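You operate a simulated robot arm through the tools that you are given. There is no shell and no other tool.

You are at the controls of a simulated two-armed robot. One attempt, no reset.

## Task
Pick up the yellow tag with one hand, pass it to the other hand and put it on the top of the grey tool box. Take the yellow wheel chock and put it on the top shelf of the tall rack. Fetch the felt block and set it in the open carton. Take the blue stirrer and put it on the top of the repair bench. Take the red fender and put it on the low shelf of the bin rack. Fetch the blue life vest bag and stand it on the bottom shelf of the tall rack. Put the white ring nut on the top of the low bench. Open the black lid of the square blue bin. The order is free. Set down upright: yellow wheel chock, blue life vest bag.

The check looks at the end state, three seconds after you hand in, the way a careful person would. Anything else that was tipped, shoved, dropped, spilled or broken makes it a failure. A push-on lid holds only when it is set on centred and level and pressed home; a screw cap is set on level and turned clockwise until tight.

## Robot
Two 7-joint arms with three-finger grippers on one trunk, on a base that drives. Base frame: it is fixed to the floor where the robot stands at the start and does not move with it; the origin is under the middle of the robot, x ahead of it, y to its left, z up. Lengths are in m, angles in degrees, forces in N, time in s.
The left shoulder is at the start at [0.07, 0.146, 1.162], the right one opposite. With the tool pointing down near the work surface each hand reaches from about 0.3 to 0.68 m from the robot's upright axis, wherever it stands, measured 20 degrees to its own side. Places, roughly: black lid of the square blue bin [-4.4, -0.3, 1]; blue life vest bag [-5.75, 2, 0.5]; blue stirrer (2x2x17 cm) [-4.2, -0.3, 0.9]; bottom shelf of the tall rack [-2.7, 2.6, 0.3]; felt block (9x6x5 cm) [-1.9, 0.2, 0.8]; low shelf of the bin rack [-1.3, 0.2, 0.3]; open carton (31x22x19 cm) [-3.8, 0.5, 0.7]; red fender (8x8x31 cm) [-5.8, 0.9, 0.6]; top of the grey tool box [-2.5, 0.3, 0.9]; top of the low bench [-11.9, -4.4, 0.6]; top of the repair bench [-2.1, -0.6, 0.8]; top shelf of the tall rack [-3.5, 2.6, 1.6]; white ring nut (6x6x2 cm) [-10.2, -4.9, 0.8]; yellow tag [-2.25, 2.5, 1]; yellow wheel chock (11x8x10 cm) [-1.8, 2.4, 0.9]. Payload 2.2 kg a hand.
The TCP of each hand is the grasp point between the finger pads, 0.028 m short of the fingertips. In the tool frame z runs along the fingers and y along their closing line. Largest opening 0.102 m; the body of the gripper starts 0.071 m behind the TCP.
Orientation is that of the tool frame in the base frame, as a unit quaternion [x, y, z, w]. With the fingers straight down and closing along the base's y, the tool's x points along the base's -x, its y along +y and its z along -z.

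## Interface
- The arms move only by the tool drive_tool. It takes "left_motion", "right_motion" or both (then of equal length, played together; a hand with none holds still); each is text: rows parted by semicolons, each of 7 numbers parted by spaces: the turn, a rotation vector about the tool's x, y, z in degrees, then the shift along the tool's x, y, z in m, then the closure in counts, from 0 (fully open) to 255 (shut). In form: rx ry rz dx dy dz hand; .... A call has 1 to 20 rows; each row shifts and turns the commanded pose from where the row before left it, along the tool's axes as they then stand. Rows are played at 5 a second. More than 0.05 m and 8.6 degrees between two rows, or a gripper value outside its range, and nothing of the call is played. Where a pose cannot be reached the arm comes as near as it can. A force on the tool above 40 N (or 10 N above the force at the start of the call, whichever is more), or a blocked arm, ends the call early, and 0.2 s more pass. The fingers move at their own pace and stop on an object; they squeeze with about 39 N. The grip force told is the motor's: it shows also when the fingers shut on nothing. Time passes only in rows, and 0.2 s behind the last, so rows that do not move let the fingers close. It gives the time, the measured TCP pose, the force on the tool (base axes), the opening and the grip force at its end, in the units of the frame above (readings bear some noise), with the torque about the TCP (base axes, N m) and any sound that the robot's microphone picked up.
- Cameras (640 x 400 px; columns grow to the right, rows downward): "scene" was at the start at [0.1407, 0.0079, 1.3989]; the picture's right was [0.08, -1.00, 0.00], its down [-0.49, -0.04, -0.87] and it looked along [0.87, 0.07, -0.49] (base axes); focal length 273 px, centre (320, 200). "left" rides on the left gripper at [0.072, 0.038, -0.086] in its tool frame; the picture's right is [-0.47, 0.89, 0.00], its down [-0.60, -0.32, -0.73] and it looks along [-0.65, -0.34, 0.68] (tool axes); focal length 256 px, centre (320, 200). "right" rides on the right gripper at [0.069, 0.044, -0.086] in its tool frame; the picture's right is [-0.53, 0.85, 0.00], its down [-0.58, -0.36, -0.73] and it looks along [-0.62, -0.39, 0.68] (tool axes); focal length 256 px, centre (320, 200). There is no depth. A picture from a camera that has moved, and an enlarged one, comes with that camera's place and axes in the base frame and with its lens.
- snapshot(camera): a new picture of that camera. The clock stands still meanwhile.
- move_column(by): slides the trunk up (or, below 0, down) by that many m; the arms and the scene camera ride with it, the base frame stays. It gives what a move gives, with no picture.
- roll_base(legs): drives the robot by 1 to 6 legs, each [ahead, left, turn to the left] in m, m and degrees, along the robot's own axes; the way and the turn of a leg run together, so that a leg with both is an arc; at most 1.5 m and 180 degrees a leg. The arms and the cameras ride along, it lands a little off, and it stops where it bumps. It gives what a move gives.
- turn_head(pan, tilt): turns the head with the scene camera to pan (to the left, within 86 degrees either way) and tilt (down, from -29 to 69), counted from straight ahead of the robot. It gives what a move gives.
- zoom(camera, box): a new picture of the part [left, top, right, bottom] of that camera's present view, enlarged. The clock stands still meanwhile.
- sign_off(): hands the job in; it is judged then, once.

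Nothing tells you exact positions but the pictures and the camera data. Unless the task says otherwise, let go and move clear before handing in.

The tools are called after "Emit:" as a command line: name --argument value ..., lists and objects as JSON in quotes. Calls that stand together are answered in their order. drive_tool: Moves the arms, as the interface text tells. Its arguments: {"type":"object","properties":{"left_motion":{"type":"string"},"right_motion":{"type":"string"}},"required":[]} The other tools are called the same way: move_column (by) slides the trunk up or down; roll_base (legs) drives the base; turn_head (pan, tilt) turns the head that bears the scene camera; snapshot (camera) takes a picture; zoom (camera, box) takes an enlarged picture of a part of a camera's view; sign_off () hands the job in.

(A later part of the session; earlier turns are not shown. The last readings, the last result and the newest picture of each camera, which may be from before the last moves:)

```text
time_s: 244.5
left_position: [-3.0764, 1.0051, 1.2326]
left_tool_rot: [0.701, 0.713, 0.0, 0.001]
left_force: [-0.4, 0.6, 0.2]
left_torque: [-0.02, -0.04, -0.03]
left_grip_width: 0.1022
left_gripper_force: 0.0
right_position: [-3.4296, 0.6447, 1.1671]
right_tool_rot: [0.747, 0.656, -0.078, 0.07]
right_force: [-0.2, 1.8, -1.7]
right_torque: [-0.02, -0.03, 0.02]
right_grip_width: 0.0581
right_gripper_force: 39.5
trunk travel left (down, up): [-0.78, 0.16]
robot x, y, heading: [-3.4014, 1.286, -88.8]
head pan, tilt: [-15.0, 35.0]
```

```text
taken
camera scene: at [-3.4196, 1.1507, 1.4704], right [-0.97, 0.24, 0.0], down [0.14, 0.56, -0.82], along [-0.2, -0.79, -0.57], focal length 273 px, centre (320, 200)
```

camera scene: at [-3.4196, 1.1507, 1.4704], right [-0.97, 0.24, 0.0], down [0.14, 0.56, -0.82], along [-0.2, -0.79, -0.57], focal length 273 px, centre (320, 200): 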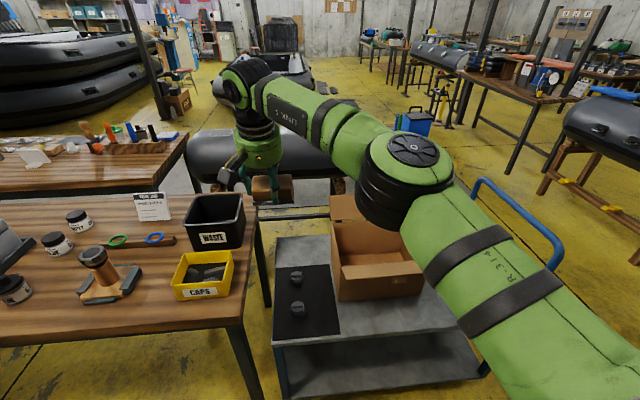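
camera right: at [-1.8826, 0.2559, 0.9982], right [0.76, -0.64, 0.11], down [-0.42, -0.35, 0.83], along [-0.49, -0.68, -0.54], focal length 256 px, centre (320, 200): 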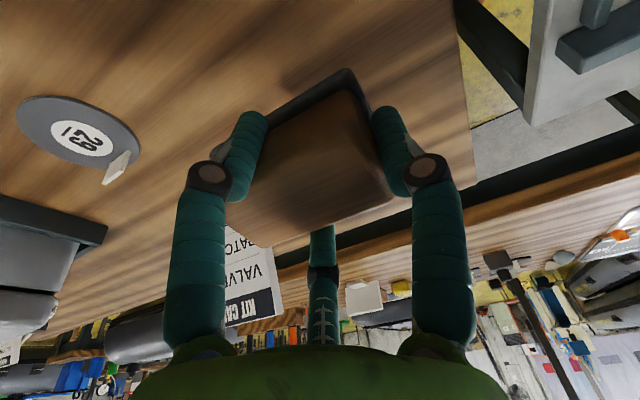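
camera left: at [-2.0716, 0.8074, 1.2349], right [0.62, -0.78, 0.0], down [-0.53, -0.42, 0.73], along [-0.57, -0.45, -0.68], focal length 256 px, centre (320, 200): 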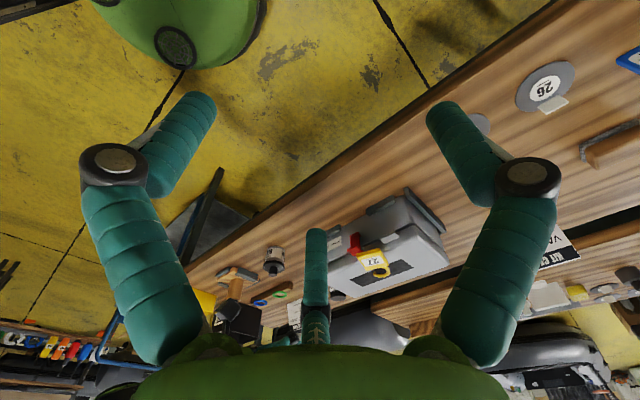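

Emit:
roll_base --legs '[[0, -0.36, -1.2]]'

Emit:
turn_head --pan 0 --tilt 50

Emit:
snapshot --camera "scene"

Emit:
snapshot --camera "right"

Emit:
snapshot --camera "left"

```text
time_s: 246.8
left_position: [-3.4442, 0.9949, 1.2296]
left_tool_rot: [0.712, 0.702, -0.001, 0.0]
left_force: [1.0, -0.1, -0.1]
left_torque: [0.0, 0.01, -0.02]
left_grip_width: 0.1024
left_gripper_force: 0.1
right_position: [-3.8064, 0.6458, 1.1664]
right_tool_rot: [0.757, 0.645, -0.08, 0.068]
right_force: [0.5, -0.6, -1.0]
right_torque: [-0.02, 0.0, -0.05]
right_grip_width: 0.0579
right_gripper_force: 39.2
trunk travel left (down, up): [-0.78, 0.16]
robot x, y, heading: [-3.758, 1.2841, -90.7]
head pan, tilt: [-15.0, 35.0]
```

```text
time_s: 247.6
left_position: [-3.4457, 0.9948, 1.2307]
left_tool_rot: [0.712, 0.702, -0.001, 0.001]
left_force: [-0.2, 0.0, 0.2]
left_torque: [0.01, 0.04, -0.01]
left_grip_width: 0.1022
left_gripper_force: 0.0
right_position: [-3.8066, 0.6458, 1.1669]
right_tool_rot: [0.757, 0.645, -0.079, 0.068]
right_force: [-0.3, -0.3, -0.6]
right_torque: [0.0, -0.03, -0.02]
right_grip_width: 0.0579
right_gripper_force: 39.1
trunk travel left (down, up): [-0.78, 0.16]
robot x, y, heading: [-3.7605, 1.2836, -91.0]
head pan, tilt: [0.0, 50.0]
```

```text
taken
camera scene: at [-3.7616, 1.1586, 1.4488], right [-1.0, 0.01, 0.0], down [0.01, 0.77, -0.64], along [-0.01, -0.64, -0.77], focal length 273 px, centre (320, 200)
```

scene: 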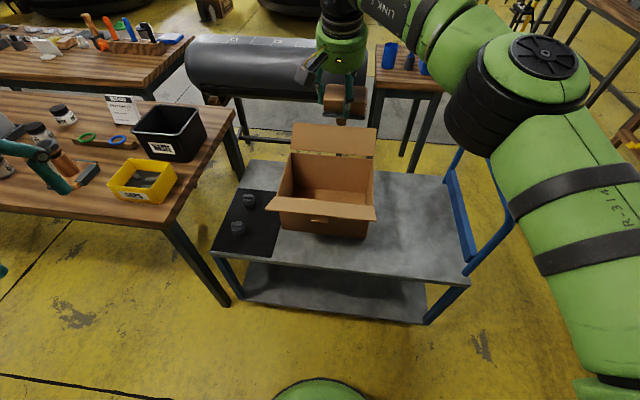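

```text
taken
camera right: at [-3.7511, 0.7238, 1.2366], right [0.75, -0.65, 0.11], down [-0.43, -0.35, 0.83], along [-0.5, -0.68, -0.54], focal length 256 px, centre (320, 200)
```

right: 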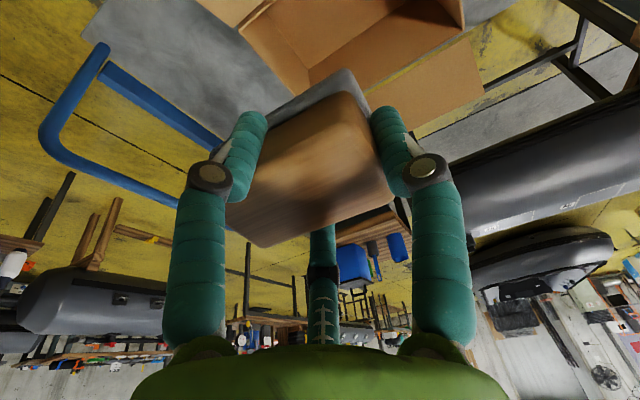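

```text
taken
camera left: at [-3.4068, 1.0668, 1.3161], right [0.88, -0.48, 0.0], down [-0.33, -0.6, 0.73], along [-0.35, -0.64, -0.68], focal length 256 px, centre (320, 200)
```

left: 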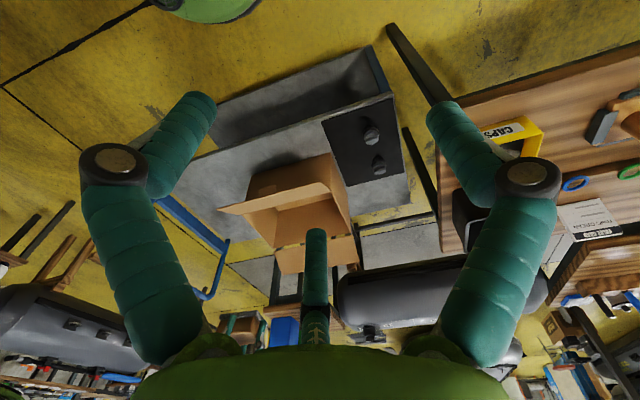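

The carton's opening is centred at about (-3.806, 0.51), rim near z 0.79. I drive in so the block is above it.

Emit:
roll_base --legs '[[0.15, 0, 1]]'

Emit:
snapshot --camera "scene"

Emit:
snapshot --camera "right"

Emit:
snapshot --camera "left"

```text
time_s: 249.0
left_position: [-3.4428, 0.8581, 1.2315]
left_tool_rot: [0.707, 0.707, -0.002, 0.002]
left_force: [0.4, 0.9, 0.1]
left_torque: [-0.04, -0.01, 0.01]
left_grip_width: 0.1021
left_gripper_force: 0.0
right_position: [-3.7983, 0.5023, 1.169]
right_tool_rot: [0.752, 0.65, -0.079, 0.071]
right_force: [0.3, -0.1, -0.7]
right_torque: [-0.02, 0.01, 0.01]
right_grip_width: 0.0585
right_gripper_force: 38.6
trunk travel left (down, up): [-0.78, 0.16]
robot x, y, heading: [-3.7601, 1.1379, -90.0]
head pan, tilt: [0.0, 50.0]
```

```text
taken
camera scene: at [-3.7599, 1.0163, 1.4491], right [-1.0, 0.0, 0.0], down [0.0, 0.76, -0.64], along [0.0, -0.64, -0.76], focal length 273 px, centre (320, 200)
```

scene: 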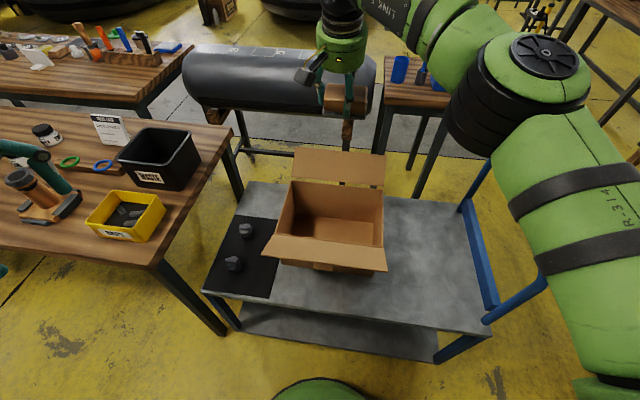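

```text
taken
camera right: at [-3.743, 0.5812, 1.2384], right [0.76, -0.64, 0.12], down [-0.42, -0.35, 0.84], along [-0.49, -0.68, -0.54], focal length 256 px, centre (320, 200)
```

right: 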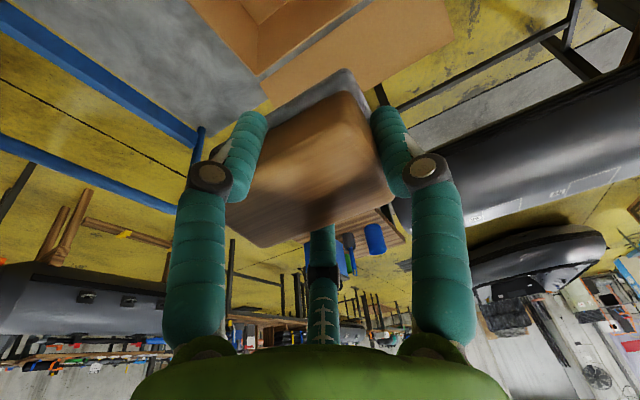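

```text
taken
camera left: at [-3.404, 0.9295, 1.3165], right [0.89, -0.46, 0.0], down [-0.32, -0.6, 0.73], along [-0.34, -0.65, -0.68], focal length 256 px, centre (320, 200)
```

left: 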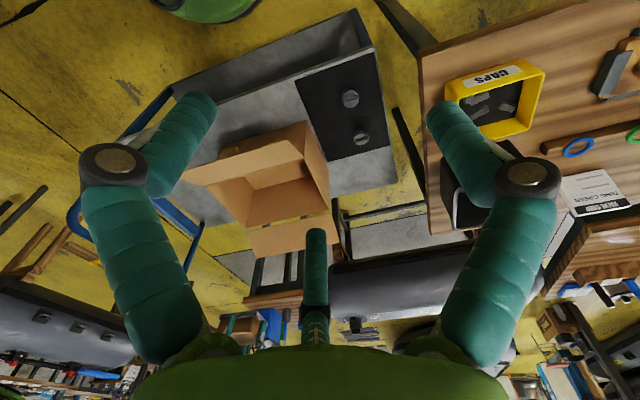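

The carton centre is at about (-3.804, 0.497), rim z≈0.785. The block is right above; I lower it in.

Emit:
drive_tool --right_motion "0 0 0 0.0094 0 0.044 255; 0 0 0 0.0094 0 0.044 255; 0 0 0 0.0094 0 0.044 255; 0 0 0 0.0094 0 0.044 255; 0 0 0 0.0094 0 0.044 255; 0 0 0 0 0 0 255"

Emit:
snapshot --camera "scene"

Emit:
snapshot --camera "left"

```text
time_s: 250.4
left_position: [-3.442, 0.8537, 1.2314]
left_tool_rot: [0.706, 0.708, 0.0, 0.0]
left_force: [-0.1, 0.5, -0.1]
left_torque: [0.01, 0.02, -0.02]
left_grip_width: 0.1018
left_gripper_force: 0.1
right_position: [-3.7953, 0.5003, 0.9423]
right_tool_rot: [0.752, 0.651, -0.079, 0.069]
right_force: [0.2, 1.0, -0.9]
right_torque: [-0.02, -0.01, 0.04]
right_grip_width: 0.0582
right_gripper_force: 39.0
trunk travel left (down, up): [-0.78, 0.16]
robot x, y, heading: [-3.7571, 1.1397, -90.1]
head pan, tilt: [0.0, 50.0]
```

```text
taken
camera scene: at [-3.7597, 1.013, 1.4487], right [-1.0, 0.0, 0.0], down [0.0, 0.77, -0.64], along [0.0, -0.64, -0.77], focal length 273 px, centre (320, 200)
```

scene: 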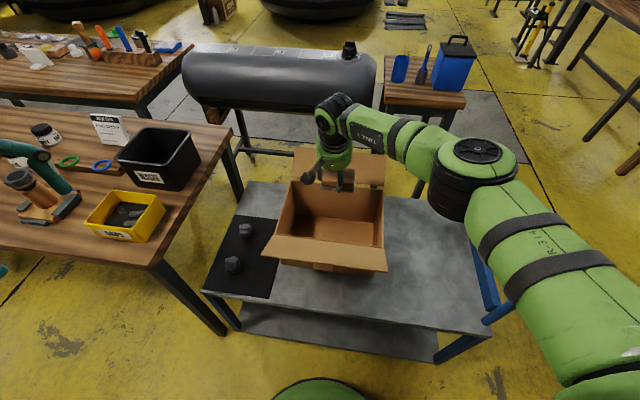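

```text
taken
camera left: at [-3.4038, 0.9265, 1.3159], right [0.89, -0.46, 0.0], down [-0.32, -0.6, 0.73], along [-0.34, -0.65, -0.68], focal length 256 px, centre (320, 200)
```

left: 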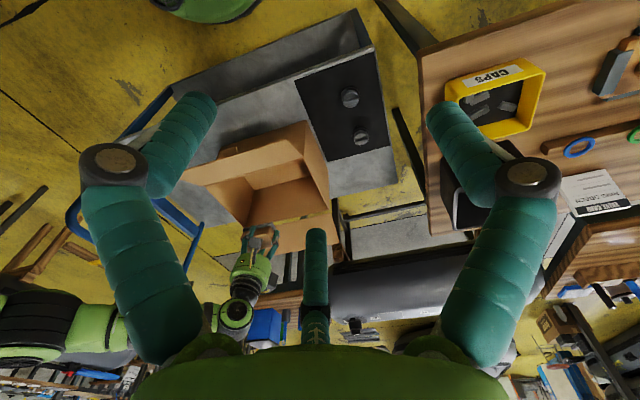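

Emit:
drive_tool --right_motion "0 0 0 0.0094 -0.003 0.044 255; 0 0 0 0.0094 -0.003 0.044 255; 0 0 0 0.0094 0 0.044 255; 0 0 0 0.0094 0 0.044 255; 0 0 0 0.0094 0 0.044 255; 0 0 0 0 0 0 255"

Emit:
snapshot --camera "scene"

Emit:
snapshot --camera "left"

Emit:
snapshot --camera "right"

```text
time_s: 251.8
left_position: [-3.4411, 0.8532, 1.2311]
left_tool_rot: [0.707, 0.708, -0.001, 0.001]
left_force: [0.5, 0.2, 0.9]
left_torque: [-0.03, -0.04, 0.01]
left_grip_width: 0.1019
left_gripper_force: 0.1
right_position: [-3.8228, 0.5428, 0.749]
right_tool_rot: [0.752, 0.651, -0.079, 0.07]
right_force: [1.0, 0.2, -0.5]
right_torque: [0.02, 0.02, 0.04]
right_grip_width: 0.0583
right_gripper_force: 39.4
right hand out of reach, approached as far as the arm can: row 3, 4, 5
trunk travel left (down, up): [-0.78, 0.16]
robot x, y, heading: [-3.7589, 1.1407, -89.7]
head pan, tilt: [0.0, 50.0]
```

```text
taken
camera scene: at [-3.7594, 1.0128, 1.4487], right [-1.0, 0.0, 0.0], down [0.0, 0.77, -0.64], along [0.0, -0.64, -0.77], focal length 273 px, centre (320, 200)
```

scene: 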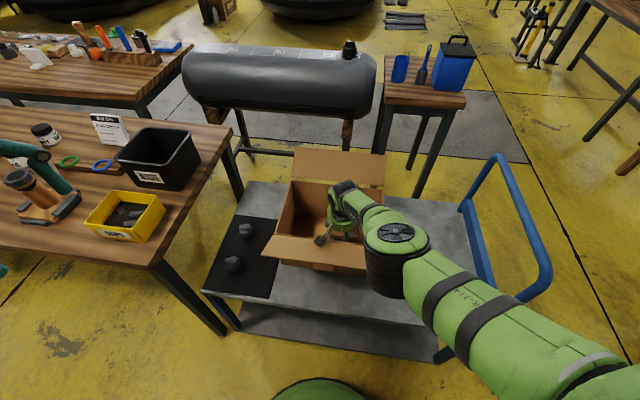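

```text
taken
camera left: at [-3.4035, 0.9263, 1.3158], right [0.89, -0.46, 0.0], down [-0.32, -0.6, 0.73], along [-0.34, -0.65, -0.68], focal length 256 px, centre (320, 200)
```

left: 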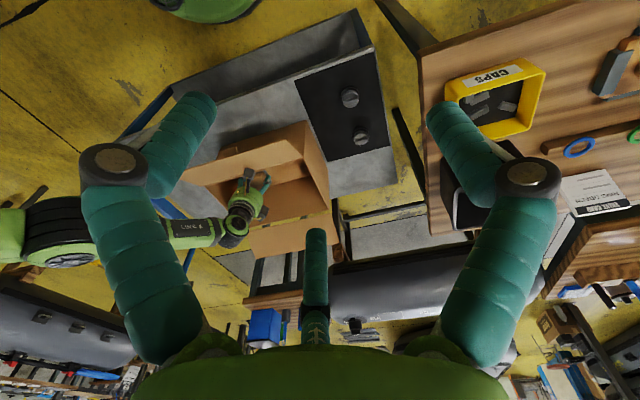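

```text
taken
camera right: at [-3.7679, 0.6207, 0.8199], right [0.76, -0.64, 0.11], down [-0.42, -0.36, 0.83], along [-0.49, -0.68, -0.54], focal length 256 px, centre (320, 200)
```

right: 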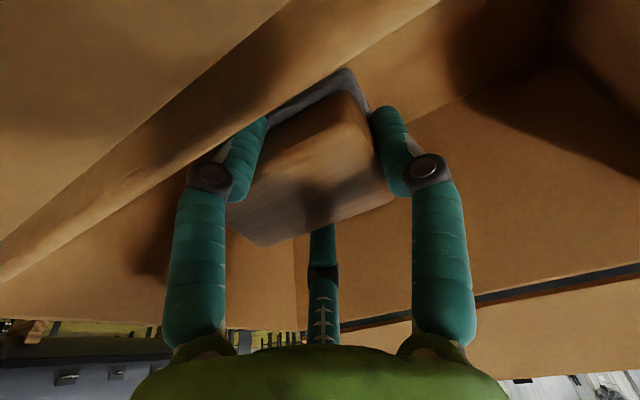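

The arm's at its limit and drifted towards the front wall; I nudge the base forward 4 cm and use the column to go lower.

Emit:
roll_base --legs '[[0.04, -0.0, 0]]'

Emit:
move_column --by -0.07

Emit:
snapshot --camera "right"

Emit:
zoom --camera "scene" --box '[240, 140, 420, 290]'

```text
time_s: 252.7
left_position: [-3.4407, 0.8203, 1.2327]
left_tool_rot: [0.707, 0.708, -0.002, 0.003]
left_force: [0.1, 0.6, 0.0]
left_torque: [-0.07, 0.02, 0.0]
left_grip_width: 0.102
left_gripper_force: 0.0
right_position: [-3.8222, 0.505, 0.7538]
right_tool_rot: [0.751, 0.651, -0.08, 0.071]
right_force: [-0.4, -0.2, 0.1]
right_torque: [-0.03, -0.02, 0.0]
right_grip_width: 0.0581
right_gripper_force: 38.4
trunk travel left (down, up): [-0.78, 0.16]
robot x, y, heading: [-3.7581, 1.0996, -90.0]
head pan, tilt: [0.0, 50.0]
```

```text
time_s: 253.7
left_position: [-3.441, 0.8167, 1.1623]
left_tool_rot: [0.706, 0.708, -0.002, 0.002]
left_force: [0.4, 0.4, 0.3]
left_torque: [-0.03, 0.0, -0.03]
left_grip_width: 0.102
left_gripper_force: 0.0
right_position: [-3.8225, 0.5034, 0.6805]
right_tool_rot: [0.751, 0.652, -0.079, 0.07]
right_force: [0.0, 0.3, -0.2]
right_torque: [0.04, 0.02, -0.06]
right_grip_width: 0.0583
right_gripper_force: 38.9
trunk travel left (down, up): [-0.71, 0.23]
robot x, y, heading: [-3.7584, 1.0955, -89.8]
head pan, tilt: [0.0, 50.0]
```

```text
taken
camera right: at [-3.7676, 0.5816, 0.7509], right [0.76, -0.64, 0.11], down [-0.42, -0.35, 0.83], along [-0.49, -0.68, -0.54], focal length 256 px, centre (320, 200)
```

right: 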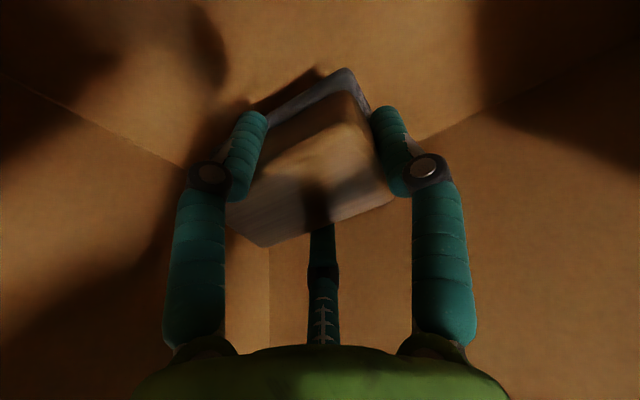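

```text
2.67 times, centred on (330, 215) of scene
camera zoom: at [-3.7599, 0.9745, 1.3789], right [-1.0, 0.0, 0.0], down [0.0, 0.77, -0.64], along [0.0, -0.64, -0.77], focal length 729 px, centre (293, 160)
```

zoom: 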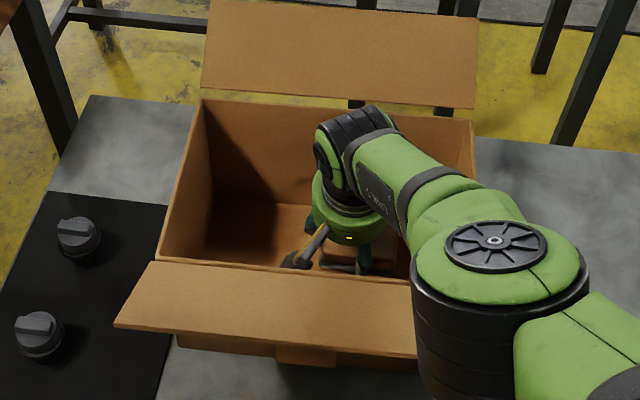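

The block is inside, about 3 cm above the floor. I release it and rise out.

Emit:
drive_tool --right_motion "0 0 0 0 0 0 60; 0 0 0 0 0 0 0; 0 0 0 0 0 0 0"

Emit:
snapshot --camera "right"

Emit:
move_column --by 0.2

Emit:
snapshot --camera "right"

```text
time_s: 254.5
left_position: [-3.4401, 0.8145, 1.1613]
left_tool_rot: [0.707, 0.708, -0.001, 0.0]
left_force: [0.6, -0.4, -0.9]
left_torque: [0.0, -0.01, 0.01]
left_grip_width: 0.1022
left_gripper_force: 0.0
right_position: [-3.8233, 0.5018, 0.68]
right_tool_rot: [0.752, 0.651, -0.078, 0.069]
right_force: [-0.2, 0.6, 0.0]
right_torque: [0.0, -0.02, -0.04]
right_grip_width: 0.1021
right_gripper_force: 0.1
trunk travel left (down, up): [-0.71, 0.23]
robot x, y, heading: [-3.763, 1.0975, -90.0]
head pan, tilt: [0.0, 50.0]
```

```text
taken
camera right: at [-3.7673, 0.5804, 0.7504], right [0.76, -0.64, 0.11], down [-0.42, -0.36, 0.83], along [-0.49, -0.68, -0.54], focal length 256 px, centre (320, 200)
```

right: 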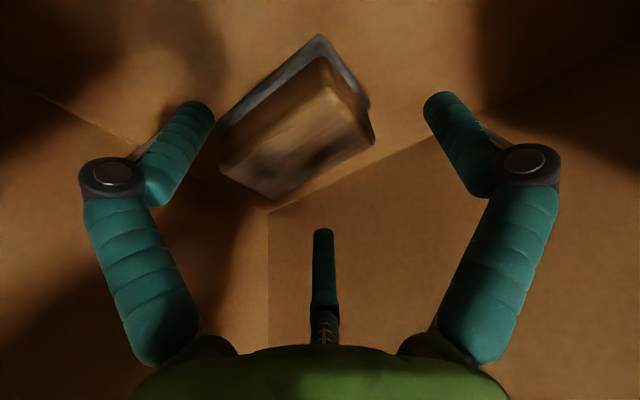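

```text
time_s: 256.7
left_position: [-3.4413, 0.815, 1.3615]
left_tool_rot: [0.707, 0.707, -0.001, 0.001]
left_force: [-0.4, 0.4, -0.3]
left_torque: [0.0, 0.01, 0.04]
left_grip_width: 0.102
left_gripper_force: 0.1
right_position: [-3.8228, 0.502, 0.8815]
right_tool_rot: [0.752, 0.651, -0.078, 0.069]
right_force: [1.0, -0.3, -0.5]
right_torque: [0.01, -0.02, 0.0]
right_grip_width: 0.102
right_gripper_force: 0.0
trunk travel left (down, up): [-0.91, 0.03]
robot x, y, heading: [-3.761, 1.0964, -89.9]
head pan, tilt: [0.0, 50.0]
```

```text
taken
camera right: at [-3.7673, 0.5805, 0.9503], right [0.76, -0.64, 0.11], down [-0.42, -0.36, 0.83], along [-0.49, -0.68, -0.54], focal length 256 px, centre (320, 200)
```

right: 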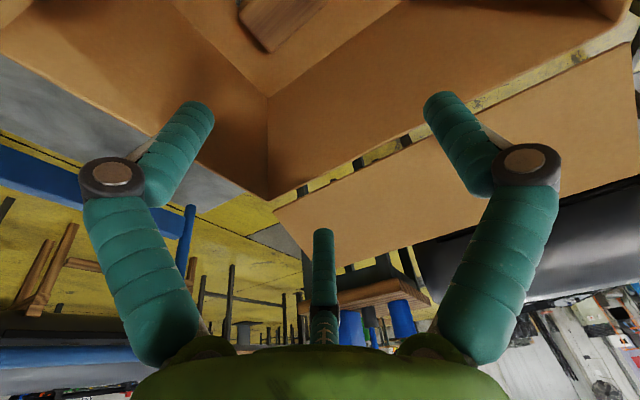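

The felt block lies in the carton. Now the blue bin and the stirrer stand on a small table beyond; I retract, back off and look that way.

Emit:
drive_tool --right_motion "0 0 0 -0.0094 0 -0.044 0; 0 0 0 -0.0094 0 -0.044 0; 0 0 0 -0.0094 0 -0.044 0; 0 0 0 -0.0094 0 -0.044 0; 0 0 0 -0.0094 0 -0.044 0; 0 6 0 0.03 0 0 0; 0 6 0 0.03 0 0 0; 0 0 -8.3 0.03 0 0 0; 0 0 0 0.03 0 0 0; 0 0 0 0 0 0 0"

Emit:
roll_base --legs '[[-0.25, 0, 0], [0, -0.9, 0]]'

Emit:
turn_head --pan 0 --tilt 25

Emit:
snapshot --camera "scene"

Emit:
turn_head --pan -60 --tilt 25

Emit:
snapshot --camera "scene"

```text
time_s: 258.9
left_position: [-3.4392, 0.814, 1.362]
left_tool_rot: [0.707, 0.707, -0.001, 0.001]
left_force: [-0.3, 0.2, -0.3]
left_torque: [0.01, 0.02, 0.0]
left_grip_width: 0.1022
left_gripper_force: 0.1
right_position: [-3.8067, 0.6107, 1.0658]
right_tool_rot: [0.707, 0.708, 0.001, 0.001]
right_force: [-0.1, -0.1, 0.0]
right_torque: [-0.02, 0.02, 0.0]
right_grip_width: 0.1018
right_gripper_force: 0.2
right hand out of reach, approached as far as the arm can: row 1, 2
trunk travel left (down, up): [-0.91, 0.03]
robot x, y, heading: [-3.7612, 1.0963, -89.9]
head pan, tilt: [0.0, 50.0]
```

```text
time_s: 265.2
left_position: [-4.3664, 1.0665, 1.3604]
left_tool_rot: [0.708, 0.707, -0.001, 0.0]
left_force: [0.3, 0.3, 0.6]
left_torque: [0.01, 0.0, -0.04]
left_grip_width: 0.1022
left_gripper_force: 0.0
right_position: [-4.7332, 0.863, 1.0673]
right_tool_rot: [0.707, 0.707, 0.001, 0.0]
right_force: [-0.6, -0.1, 0.2]
right_torque: [0.0, 0.0, -0.01]
right_grip_width: 0.1018
right_gripper_force: 0.0
trunk travel left (down, up): [-0.91, 0.03]
robot x, y, heading: [-4.6819, 1.3508, -89.8]
head pan, tilt: [0.0, 50.0]
```

```text
time_s: 266.1
left_position: [-4.3683, 1.0665, 1.361]
left_tool_rot: [0.708, 0.707, 0.0, 0.001]
left_force: [0.2, 0.3, -0.6]
left_torque: [0.01, -0.02, 0.0]
left_grip_width: 0.1022
left_gripper_force: 0.2
right_position: [-4.7344, 0.8624, 1.0673]
right_tool_rot: [0.707, 0.707, 0.0, 0.001]
right_force: [0.1, -0.2, -0.2]
right_torque: [-0.02, 0.03, 0.01]
right_grip_width: 0.1018
right_gripper_force: 0.0
trunk travel left (down, up): [-0.91, 0.03]
robot x, y, heading: [-4.6864, 1.3522, -90.2]
head pan, tilt: [0.0, 25.0]
```

```text
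taken
camera scene: at [-4.6858, 1.21, 1.6161], right [-1.0, 0.0, 0.0], down [0.0, 0.42, -0.91], along [0.0, -0.91, -0.42], focal length 273 px, centre (320, 200)
```

scene: 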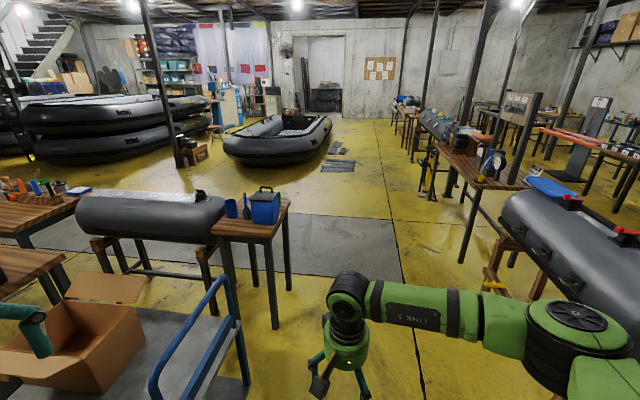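

```text
time_s: 267.4
left_position: [-4.3663, 1.0665, 1.3602]
left_tool_rot: [0.708, 0.706, -0.002, 0.002]
left_force: [0.6, -0.5, -0.2]
left_torque: [0.01, 0.02, 0.01]
left_grip_width: 0.1022
left_gripper_force: 0.0
right_position: [-4.734, 0.8633, 1.0645]
right_tool_rot: [0.707, 0.707, 0.0, 0.001]
right_force: [0.0, -0.2, 0.5]
right_torque: [0.0, 0.0, 0.02]
right_grip_width: 0.1018
right_gripper_force: 0.1
trunk travel left (down, up): [-0.91, 0.03]
robot x, y, heading: [-4.6859, 1.353, -89.6]
head pan, tilt: [-60.0, 25.0]
```

```text
taken
camera scene: at [-4.7651, 1.2559, 1.6162], right [-0.5, 0.87, 0.0], down [0.37, 0.21, -0.91], along [-0.78, -0.45, -0.42], focal length 273 px, centre (320, 200)
```

scene: 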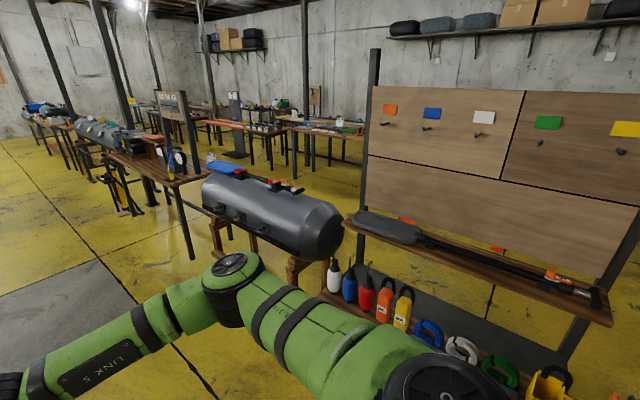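

Emit:
turn_head --pan 10 --tilt 25

Emit:
zoom --camera "scene" --box '[260, 150, 420, 250]'

Emit:
turn_head --pan -75 --tilt 20

Emit:
snapshot --camera "scene"

```text
time_s: 268.8
left_position: [-4.3666, 1.0663, 1.3615]
left_tool_rot: [0.708, 0.706, 0.0, 0.0]
left_force: [-0.7, 0.7, -0.7]
left_torque: [0.01, 0.02, -0.03]
left_grip_width: 0.1019
left_gripper_force: 0.0
right_position: [-4.7342, 0.8637, 1.0661]
right_tool_rot: [0.707, 0.707, 0.001, 0.0]
right_force: [-0.4, -0.3, 0.4]
right_torque: [0.0, 0.02, 0.02]
right_grip_width: 0.1018
right_gripper_force: 0.0
trunk travel left (down, up): [-0.91, 0.03]
robot x, y, heading: [-4.6808, 1.3514, -90.0]
head pan, tilt: [10.0, 25.0]
```

```text
4.00 times, centred on (340, 200) of scene
camera zoom: at [-4.6694, 1.2113, 1.6162], right [-0.98, -0.17, 0.0], down [-0.07, 0.42, -0.91], along [0.16, -0.89, -0.42], focal length 1093 px, centre (240, 200)
```

zoom: 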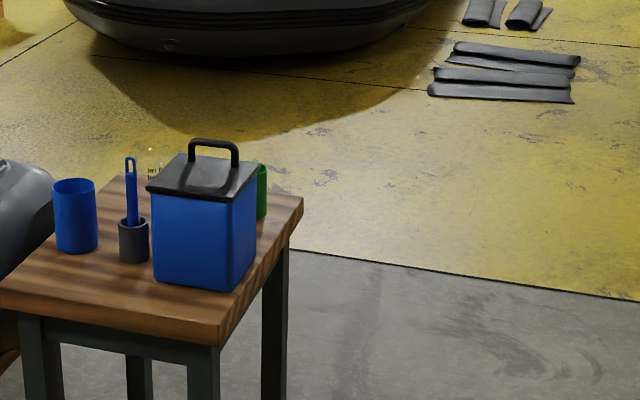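

```text
time_s: 270.4
left_position: [-4.3674, 1.0658, 1.3613]
left_tool_rot: [0.708, 0.706, 0.0, 0.0]
left_force: [-0.2, 0.2, -0.4]
left_torque: [0.01, 0.01, -0.01]
left_grip_width: 0.1022
left_gripper_force: 0.1
right_position: [-4.7338, 0.8626, 1.0662]
right_tool_rot: [0.707, 0.707, 0.001, 0.0]
right_force: [0.4, 0.7, -0.1]
right_torque: [-0.01, 0.0, -0.02]
right_grip_width: 0.1021
right_gripper_force: 0.0
trunk travel left (down, up): [-0.91, 0.03]
robot x, y, heading: [-4.6851, 1.3526, -90.0]
head pan, tilt: [-75.0, 20.0]
```

```text
taken
camera scene: at [-4.7752, 1.2779, 1.6243], right [-0.26, 0.97, 0.0], down [0.33, 0.09, -0.94], along [-0.91, -0.24, -0.34], focal length 273 px, centre (320, 200)
```

scene: 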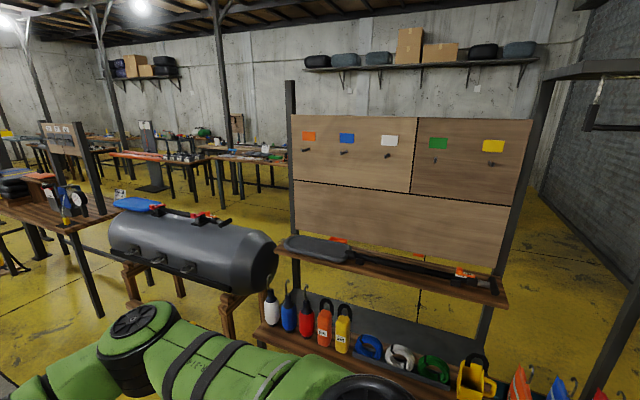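

The bin's black lid has a loop handle; the blue stirrer stands in a grey cup beside it. I drive up to the small table from the north, past the trolley handle.

Emit:
roll_base --legs '[[0, -0.06, 0], [0.8, 0, 0]]'

Emit:
turn_head --pan 20 --tilt 40

Emit:
snapshot --camera "scene"

```text
time_s: 275.2
left_position: [-4.427, 0.2709, 1.3619]
left_tool_rot: [0.706, 0.708, -0.002, 0.002]
left_force: [0.2, 1.3, -0.1]
left_torque: [-0.04, -0.01, 0.0]
left_grip_width: 0.1016
left_gripper_force: 0.1
right_position: [-4.7927, 0.0657, 1.0673]
right_tool_rot: [0.706, 0.708, 0.0, 0.001]
right_force: [0.5, 0.6, 0.4]
right_torque: [0.0, 0.01, -0.02]
right_grip_width: 0.1021
right_gripper_force: 0.0
trunk travel left (down, up): [-0.91, 0.03]
robot x, y, heading: [-4.7495, 0.5504, -89.8]
head pan, tilt: [-75.0, 20.0]
```

```text
time_s: 276.9
left_position: [-4.4278, 0.2697, 1.3616]
left_tool_rot: [0.706, 0.709, 0.0, 0.001]
left_force: [-0.3, 0.8, 0.4]
left_torque: [0.03, 0.01, 0.0]
left_grip_width: 0.1018
left_gripper_force: 0.0
right_position: [-4.7927, 0.064, 1.0661]
right_tool_rot: [0.706, 0.708, 0.001, 0.0]
right_force: [-0.5, -0.6, 0.0]
right_torque: [0.0, 0.03, -0.02]
right_grip_width: 0.1021
right_gripper_force: 0.1
trunk travel left (down, up): [-0.91, 0.03]
robot x, y, heading: [-4.7495, 0.5564, -89.8]
head pan, tilt: [20.0, 40.0]
```

```text
taken
camera scene: at [-4.7171, 0.4243, 1.5929], right [-0.94, -0.34, 0.0], down [-0.22, 0.6, -0.77], along [0.26, -0.72, -0.64], focal length 273 px, centre (320, 200)
```

scene: 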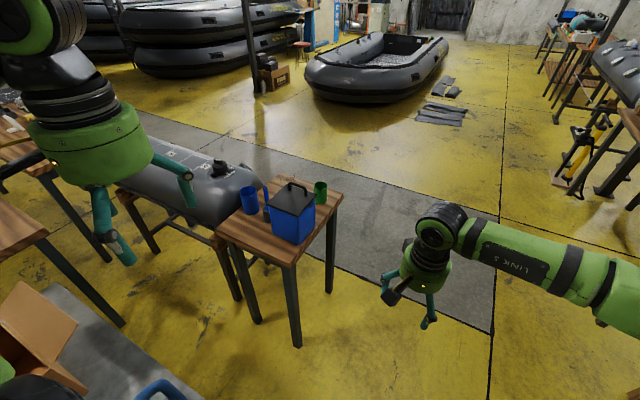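

Emit:
zoom --camera "scene" --box '[220, 160, 348, 250]'

```text
4.44 times, centred on (284, 205) of scene
camera zoom: at [-4.7171, 0.4243, 1.5929], right [-0.94, -0.34, 0.0], down [-0.22, 0.6, -0.77], along [0.26, -0.72, -0.64], focal length 1214 px, centre (480, 178)
```

zoom: 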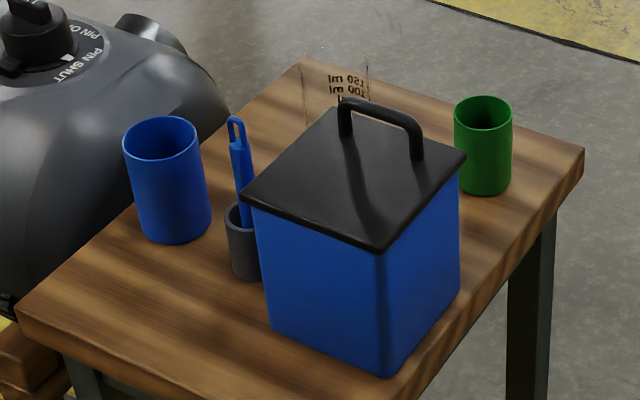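

The lid (13 cm square at z≈0.95, centre about (-4.357,-0.263)) has its handle along the far edge, so it should hinge on the edge nearest me. I move closer beside the trolley for the left hand.

Emit:
roll_base --legs '[[0.1, 0.16, 0]]'

Emit:
turn_head --pan 25 --tilt 45

Emit:
snapshot --camera "scene"

Emit:
snapshot --camera "left"

```text
time_s: 278.5
left_position: [-4.2864, 0.1811, 1.3611]
left_tool_rot: [0.705, 0.709, -0.001, -0.001]
left_force: [0.6, -0.4, -0.3]
left_torque: [0.02, 0.12, 0.01]
left_grip_width: 0.1023
left_gripper_force: 0.0
right_position: [-4.6527, -0.0241, 1.0663]
right_tool_rot: [0.705, 0.71, 0.001, 0.0]
right_force: [0.5, 0.7, 0.2]
right_torque: [0.05, 0.02, -0.01]
right_grip_width: 0.1019
right_gripper_force: 0.1
trunk travel left (down, up): [-0.91, 0.03]
robot x, y, heading: [-4.6103, 0.4632, -89.9]
head pan, tilt: [20.0, 40.0]
stopped in leg 1: the robot was blocked; the commanded pose is now the measured one
```

```text
time_s: 279.1
left_position: [-4.2885, 0.182, 1.3614]
left_tool_rot: [0.705, 0.709, -0.001, 0.0]
left_force: [0.0, -0.8, 0.6]
left_torque: [0.0, 0.02, -0.03]
left_grip_width: 0.1021
left_gripper_force: 0.0
right_position: [-4.6543, -0.0225, 1.0653]
right_tool_rot: [0.705, 0.709, 0.001, 0.001]
right_force: [0.5, -0.3, -0.1]
right_torque: [0.03, 0.02, -0.02]
right_grip_width: 0.1019
right_gripper_force: 0.1
trunk travel left (down, up): [-0.91, 0.03]
robot x, y, heading: [-4.6063, 0.4665, -89.6]
head pan, tilt: [25.0, 45.0]
```

```text
taken
camera scene: at [-4.5731, 0.342, 1.5855], right [-0.9, -0.43, 0.0], down [-0.3, 0.64, -0.71], along [0.3, -0.64, -0.71], focal length 273 px, centre (320, 200)
```

scene: 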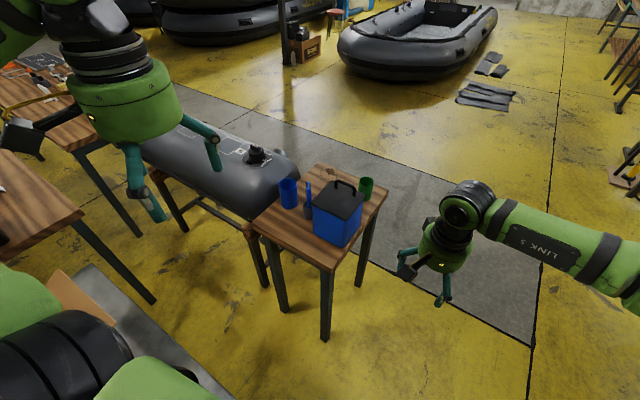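

```text
taken
camera left: at [-4.2514, 0.2536, 1.4455], right [0.89, -0.46, 0.0], down [-0.31, -0.6, 0.73], along [-0.34, -0.65, -0.68], focal length 256 px, centre (320, 200)
```

left: 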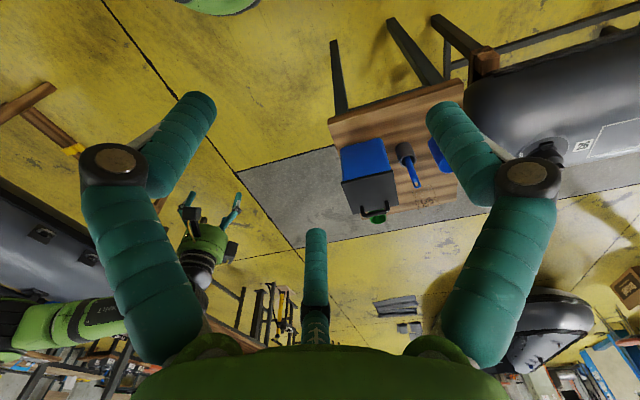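

The base touched something on the left (the trolley). I ease 3 cm away and check that nothing moved.

Emit:
roll_base --legs '[[0, -0.03, 0]]'

Emit:
turn_head --pan 80 --tilt 50

Emit:
snapshot --camera "scene"

```text
time_s: 280.0
left_position: [-4.3119, 0.1818, 1.359]
left_tool_rot: [0.705, 0.709, -0.003, -0.002]
left_force: [0.6, -0.3, -0.5]
left_torque: [0.04, 0.12, -0.02]
left_grip_width: 0.102
left_gripper_force: 0.1
right_position: [-4.6779, -0.0225, 1.0672]
right_tool_rot: [0.705, 0.709, -0.001, -0.001]
right_force: [0.9, -0.2, -0.3]
right_torque: [-0.01, 0.08, -0.02]
right_grip_width: 0.1022
right_gripper_force: 0.1
trunk travel left (down, up): [-0.91, 0.03]
robot x, y, heading: [-4.6413, 0.4638, -89.8]
head pan, tilt: [25.0, 45.0]
```

```text
time_s: 281.2
left_position: [-4.3193, 0.1822, 1.3606]
left_tool_rot: [0.706, 0.709, -0.002, 0.0]
left_force: [0.7, -0.5, 0.7]
left_torque: [0.01, 0.01, 0.02]
left_grip_width: 0.1017
left_gripper_force: 0.0
right_position: [-4.6836, -0.0238, 1.0653]
right_tool_rot: [0.704, 0.71, 0.001, 0.001]
right_force: [0.2, -0.6, 0.4]
right_torque: [0.03, 0.04, -0.01]
right_grip_width: 0.102
right_gripper_force: 0.0
trunk travel left (down, up): [-0.91, 0.03]
robot x, y, heading: [-4.6407, 0.4685, -89.8]
head pan, tilt: [80.0, 50.0]
```

```text
taken
camera scene: at [-4.5624, 0.4031, 1.5787], right [-0.17, -0.99, 0.0], down [-0.76, 0.13, -0.64], along [0.63, -0.11, -0.77], focal length 273 px, centre (320, 200)
```

scene: 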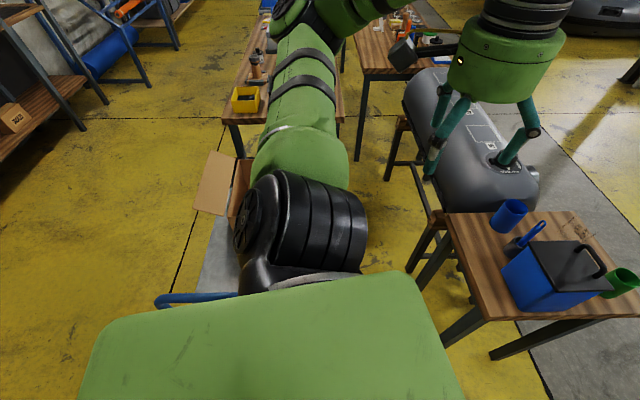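

Emit:
roll_base --legs '[[0.14, 0, 0]]'

Emit:
turn_head --pan 25 --tilt 50

Emit:
snapshot --camera "scene"

Emit:
zoom --camera "scene" --box '[240, 140, 400, 240]'

```text
time_s: 282.5
left_position: [-4.3193, 0.0454, 1.3632]
left_tool_rot: [0.706, 0.708, -0.002, 0.002]
left_force: [-0.6, 0.9, 0.3]
left_torque: [-0.03, -0.01, 0.03]
left_grip_width: 0.1015
left_gripper_force: 0.1
right_position: [-4.6851, -0.1613, 1.0672]
right_tool_rot: [0.705, 0.709, 0.0, 0.003]
right_force: [-0.2, 1.3, -0.6]
right_torque: [-0.06, -0.03, -0.01]
right_grip_width: 0.1024
right_gripper_force: 0.0
trunk travel left (down, up): [-0.91, 0.03]
robot x, y, heading: [-4.6365, 0.3232, -89.7]
head pan, tilt: [80.0, 50.0]
```

```text
time_s: 283.8
left_position: [-4.319, 0.0422, 1.3623]
left_tool_rot: [0.706, 0.709, -0.001, 0.0]
left_force: [0.0, 0.1, -0.1]
left_torque: [0.0, -0.02, 0.04]
left_grip_width: 0.1021
left_gripper_force: 0.0
right_position: [-4.6846, -0.1629, 1.067]
right_tool_rot: [0.704, 0.71, 0.002, 0.001]
right_force: [0.5, 0.2, 0.0]
right_torque: [0.01, 0.0, 0.0]
right_grip_width: 0.1021
right_gripper_force: 0.0
trunk travel left (down, up): [-0.91, 0.03]
robot x, y, heading: [-4.6403, 0.326, -89.5]
head pan, tilt: [25.0, 50.0]
```

```text
taken
camera scene: at [-4.6058, 0.2074, 1.5788], right [-0.9, -0.43, 0.0], down [-0.33, 0.69, -0.64], along [0.27, -0.58, -0.77], focal length 273 px, centre (320, 200)
```

scene: 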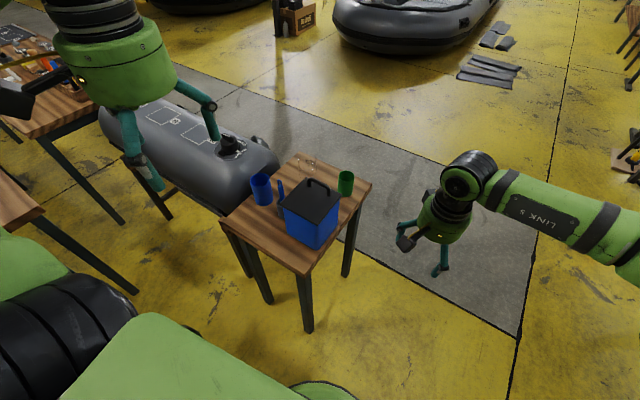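

```text
4.00 times, centred on (320, 190) of scene
camera zoom: at [-4.6058, 0.2074, 1.5788], right [-0.9, -0.43, 0.0], down [-0.33, 0.69, -0.64], along [0.27, -0.58, -0.77], focal length 1093 px, centre (320, 240)
```

zoom: 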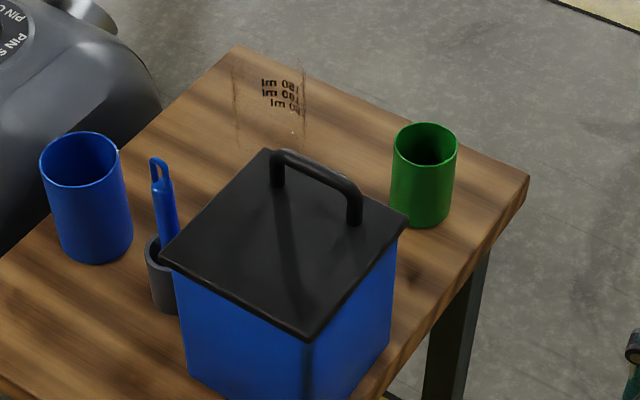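

I now have the geometry: lid hinge along the near edge, handle bar at (-4.358,-0.301,0.986); the stirrer stands at (-4.244,-0.262), top z≈0.98. From here I take the stirrer first with the left hand.

Emit:
drive_tool --left_motion "0 0 0 -0.04 0.01 0.02 110; 0 0 0 -0.04 0.01 0.02 110; 0 0 0 -0.04 0.01 0.02 110; 0 0 0 -0.04 0.01 0.02 110; 0 0 0 -0.04 0.01 0.02 110; 0 0 0 -0.04 0.01 0.02 110; 0 0 0 -0.04 0.01 0.02 110; 0 0 0 -0.022 0.005 0.02 110; 0 0 0 0 0 0.04 110; 0 0 0 0 0 0.04 110; 0 0 0 0 0 0 110"

Emit:
snapshot --camera "left"

Emit:
zoom --camera "scene" --box '[200, 100, 400, 240]'

```text
time_s: 286.2
left_position: [-4.2439, -0.2624, 1.1205]
left_tool_rot: [0.706, 0.708, -0.001, 0.001]
left_force: [-0.7, 0.9, 0.5]
left_torque: [0.01, -0.03, 0.0]
left_grip_width: 0.0581
left_gripper_force: 0.0
right_position: [-4.6848, -0.1633, 1.0656]
right_tool_rot: [0.705, 0.71, 0.002, 0.002]
right_force: [-0.2, -0.1, 0.0]
right_torque: [0.03, 0.02, 0.0]
right_grip_width: 0.102
right_gripper_force: 0.0
trunk travel left (down, up): [-0.91, 0.03]
robot x, y, heading: [-4.6378, 0.3227, -89.5]
head pan, tilt: [25.0, 50.0]
```

```text
taken
camera left: at [-4.2067, -0.1907, 1.206], right [0.89, -0.46, 0.0], down [-0.32, -0.6, 0.73], along [-0.34, -0.65, -0.68], focal length 256 px, centre (320, 200)
```

left: 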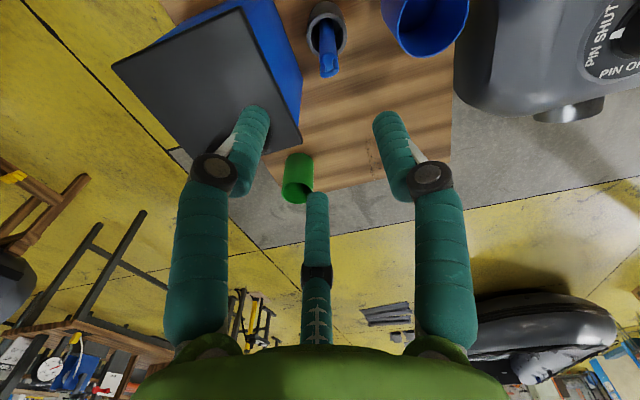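

```text
2.86 times, centred on (300, 170) of scene
camera zoom: at [-4.6065, 0.2064, 1.5787], right [-0.9, -0.43, 0.0], down [-0.33, 0.69, -0.64], along [0.27, -0.58, -0.77], focal length 781 px, centre (377, 286)
```

zoom: 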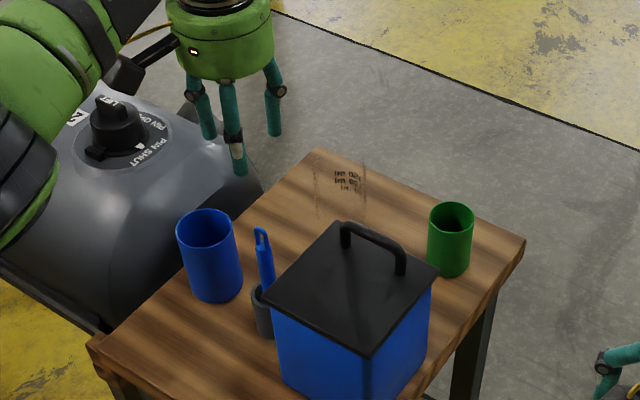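

The stirrer is right under the hand. I narrow the fingers, descend and grip its top.

Emit:
drive_tool --left_motion "0 0 0 -0.003 0.006 0.0 150; 0 0 0 0 0 0.03 150; 0 0 0 0 0 0.04 150; 0 0 0 0 0 0 150"

Emit:
snapshot --camera "left"

Emit:
zoom --camera "scene" --box '[200, 130, 360, 240]'

```text
time_s: 287.2
left_position: [-4.2382, -0.2648, 1.0534]
left_tool_rot: [0.706, 0.708, -0.001, 0.0]
left_force: [0.5, -0.1, -0.8]
left_torque: [0.0, 0.0, -0.02]
left_grip_width: 0.0419
left_gripper_force: 0.1
right_position: [-4.6849, -0.1635, 1.0656]
right_tool_rot: [0.704, 0.71, 0.001, 0.001]
right_force: [0.1, 0.8, -0.3]
right_torque: [0.01, -0.01, 0.02]
right_grip_width: 0.102
right_gripper_force: 0.1
trunk travel left (down, up): [-0.91, 0.03]
robot x, y, heading: [-4.6376, 0.326, -89.6]
head pan, tilt: [25.0, 50.0]
```

```text
taken
camera left: at [-4.1994, -0.1927, 1.1383], right [0.89, -0.46, 0.0], down [-0.31, -0.6, 0.73], along [-0.34, -0.65, -0.68], focal length 256 px, centre (320, 200)
```

left: 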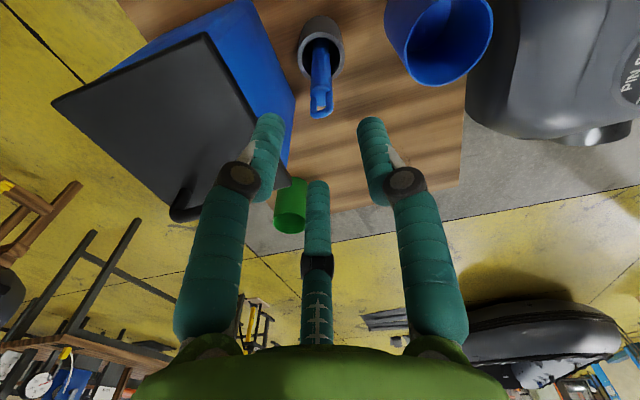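

```text
3.64 times, centred on (280, 185) of scene
camera zoom: at [-4.6061, 0.2067, 1.5788], right [-0.9, -0.43, 0.0], down [-0.33, 0.69, -0.64], along [0.27, -0.58, -0.77], focal length 994 px, centre (466, 254)
```

zoom: 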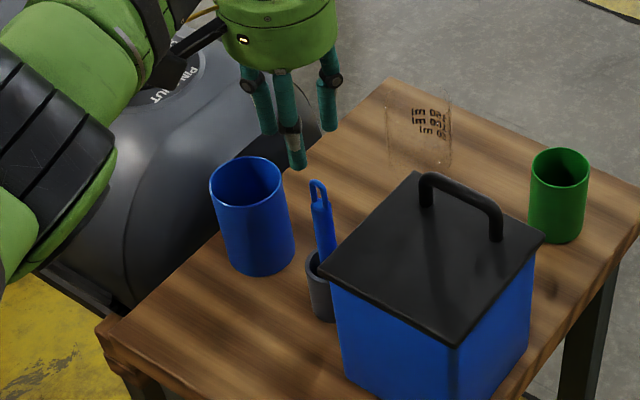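

Emit:
drive_tool --left_motion "0 0 0 0 0 0.03 150; 0 0 0 0 0 0.03 150; 0 0 0 0 0 0.03 150; 0 0 0 0 0 0 150"

Emit:
snapshot --camera "left"

Emit:
zoom --camera "scene" --box '[200, 130, 360, 240]'

```text
time_s: 288.2
left_position: [-4.2381, -0.2611, 0.9652]
left_tool_rot: [0.706, 0.708, -0.001, 0.001]
left_force: [0.3, 0.7, 0.8]
left_torque: [-0.01, 0.0, 0.0]
left_grip_width: 0.0418
left_gripper_force: 0.0
left hand out of reach, approached as far as the arm can: row 3
right_position: [-4.6843, -0.1636, 1.0674]
right_tool_rot: [0.705, 0.709, 0.0, 0.001]
right_force: [0.1, -0.7, 0.3]
right_torque: [0.0, 0.06, -0.01]
right_grip_width: 0.1017
right_gripper_force: 0.2
trunk travel left (down, up): [-0.91, 0.03]
robot x, y, heading: [-4.639, 0.3273, -89.8]
head pan, tilt: [25.0, 50.0]
```

```text
taken
camera left: at [-4.2001, -0.1879, 1.0497], right [0.89, -0.46, 0.0], down [-0.31, -0.6, 0.73], along [-0.34, -0.65, -0.68], focal length 256 px, centre (320, 200)
```

left: 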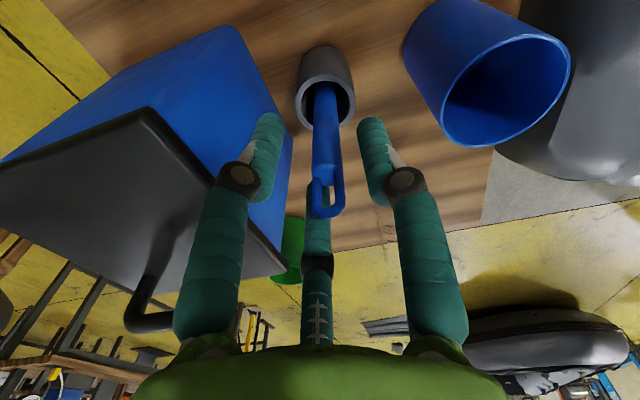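

```text
3.64 times, centred on (280, 185) of scene
camera zoom: at [-4.6053, 0.207, 1.5788], right [-0.9, -0.43, 0.0], down [-0.33, 0.69, -0.64], along [0.27, -0.58, -0.77], focal length 994 px, centre (466, 254)
```

zoom: 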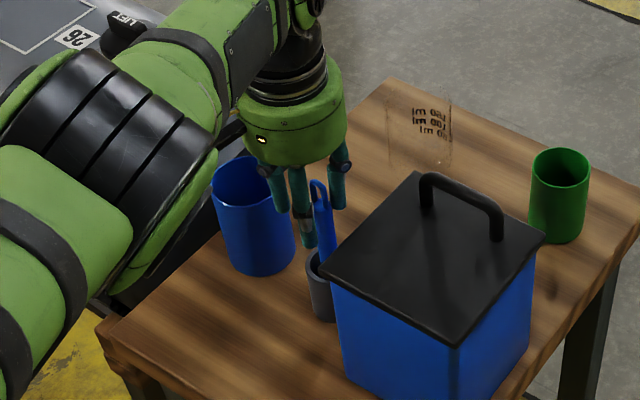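

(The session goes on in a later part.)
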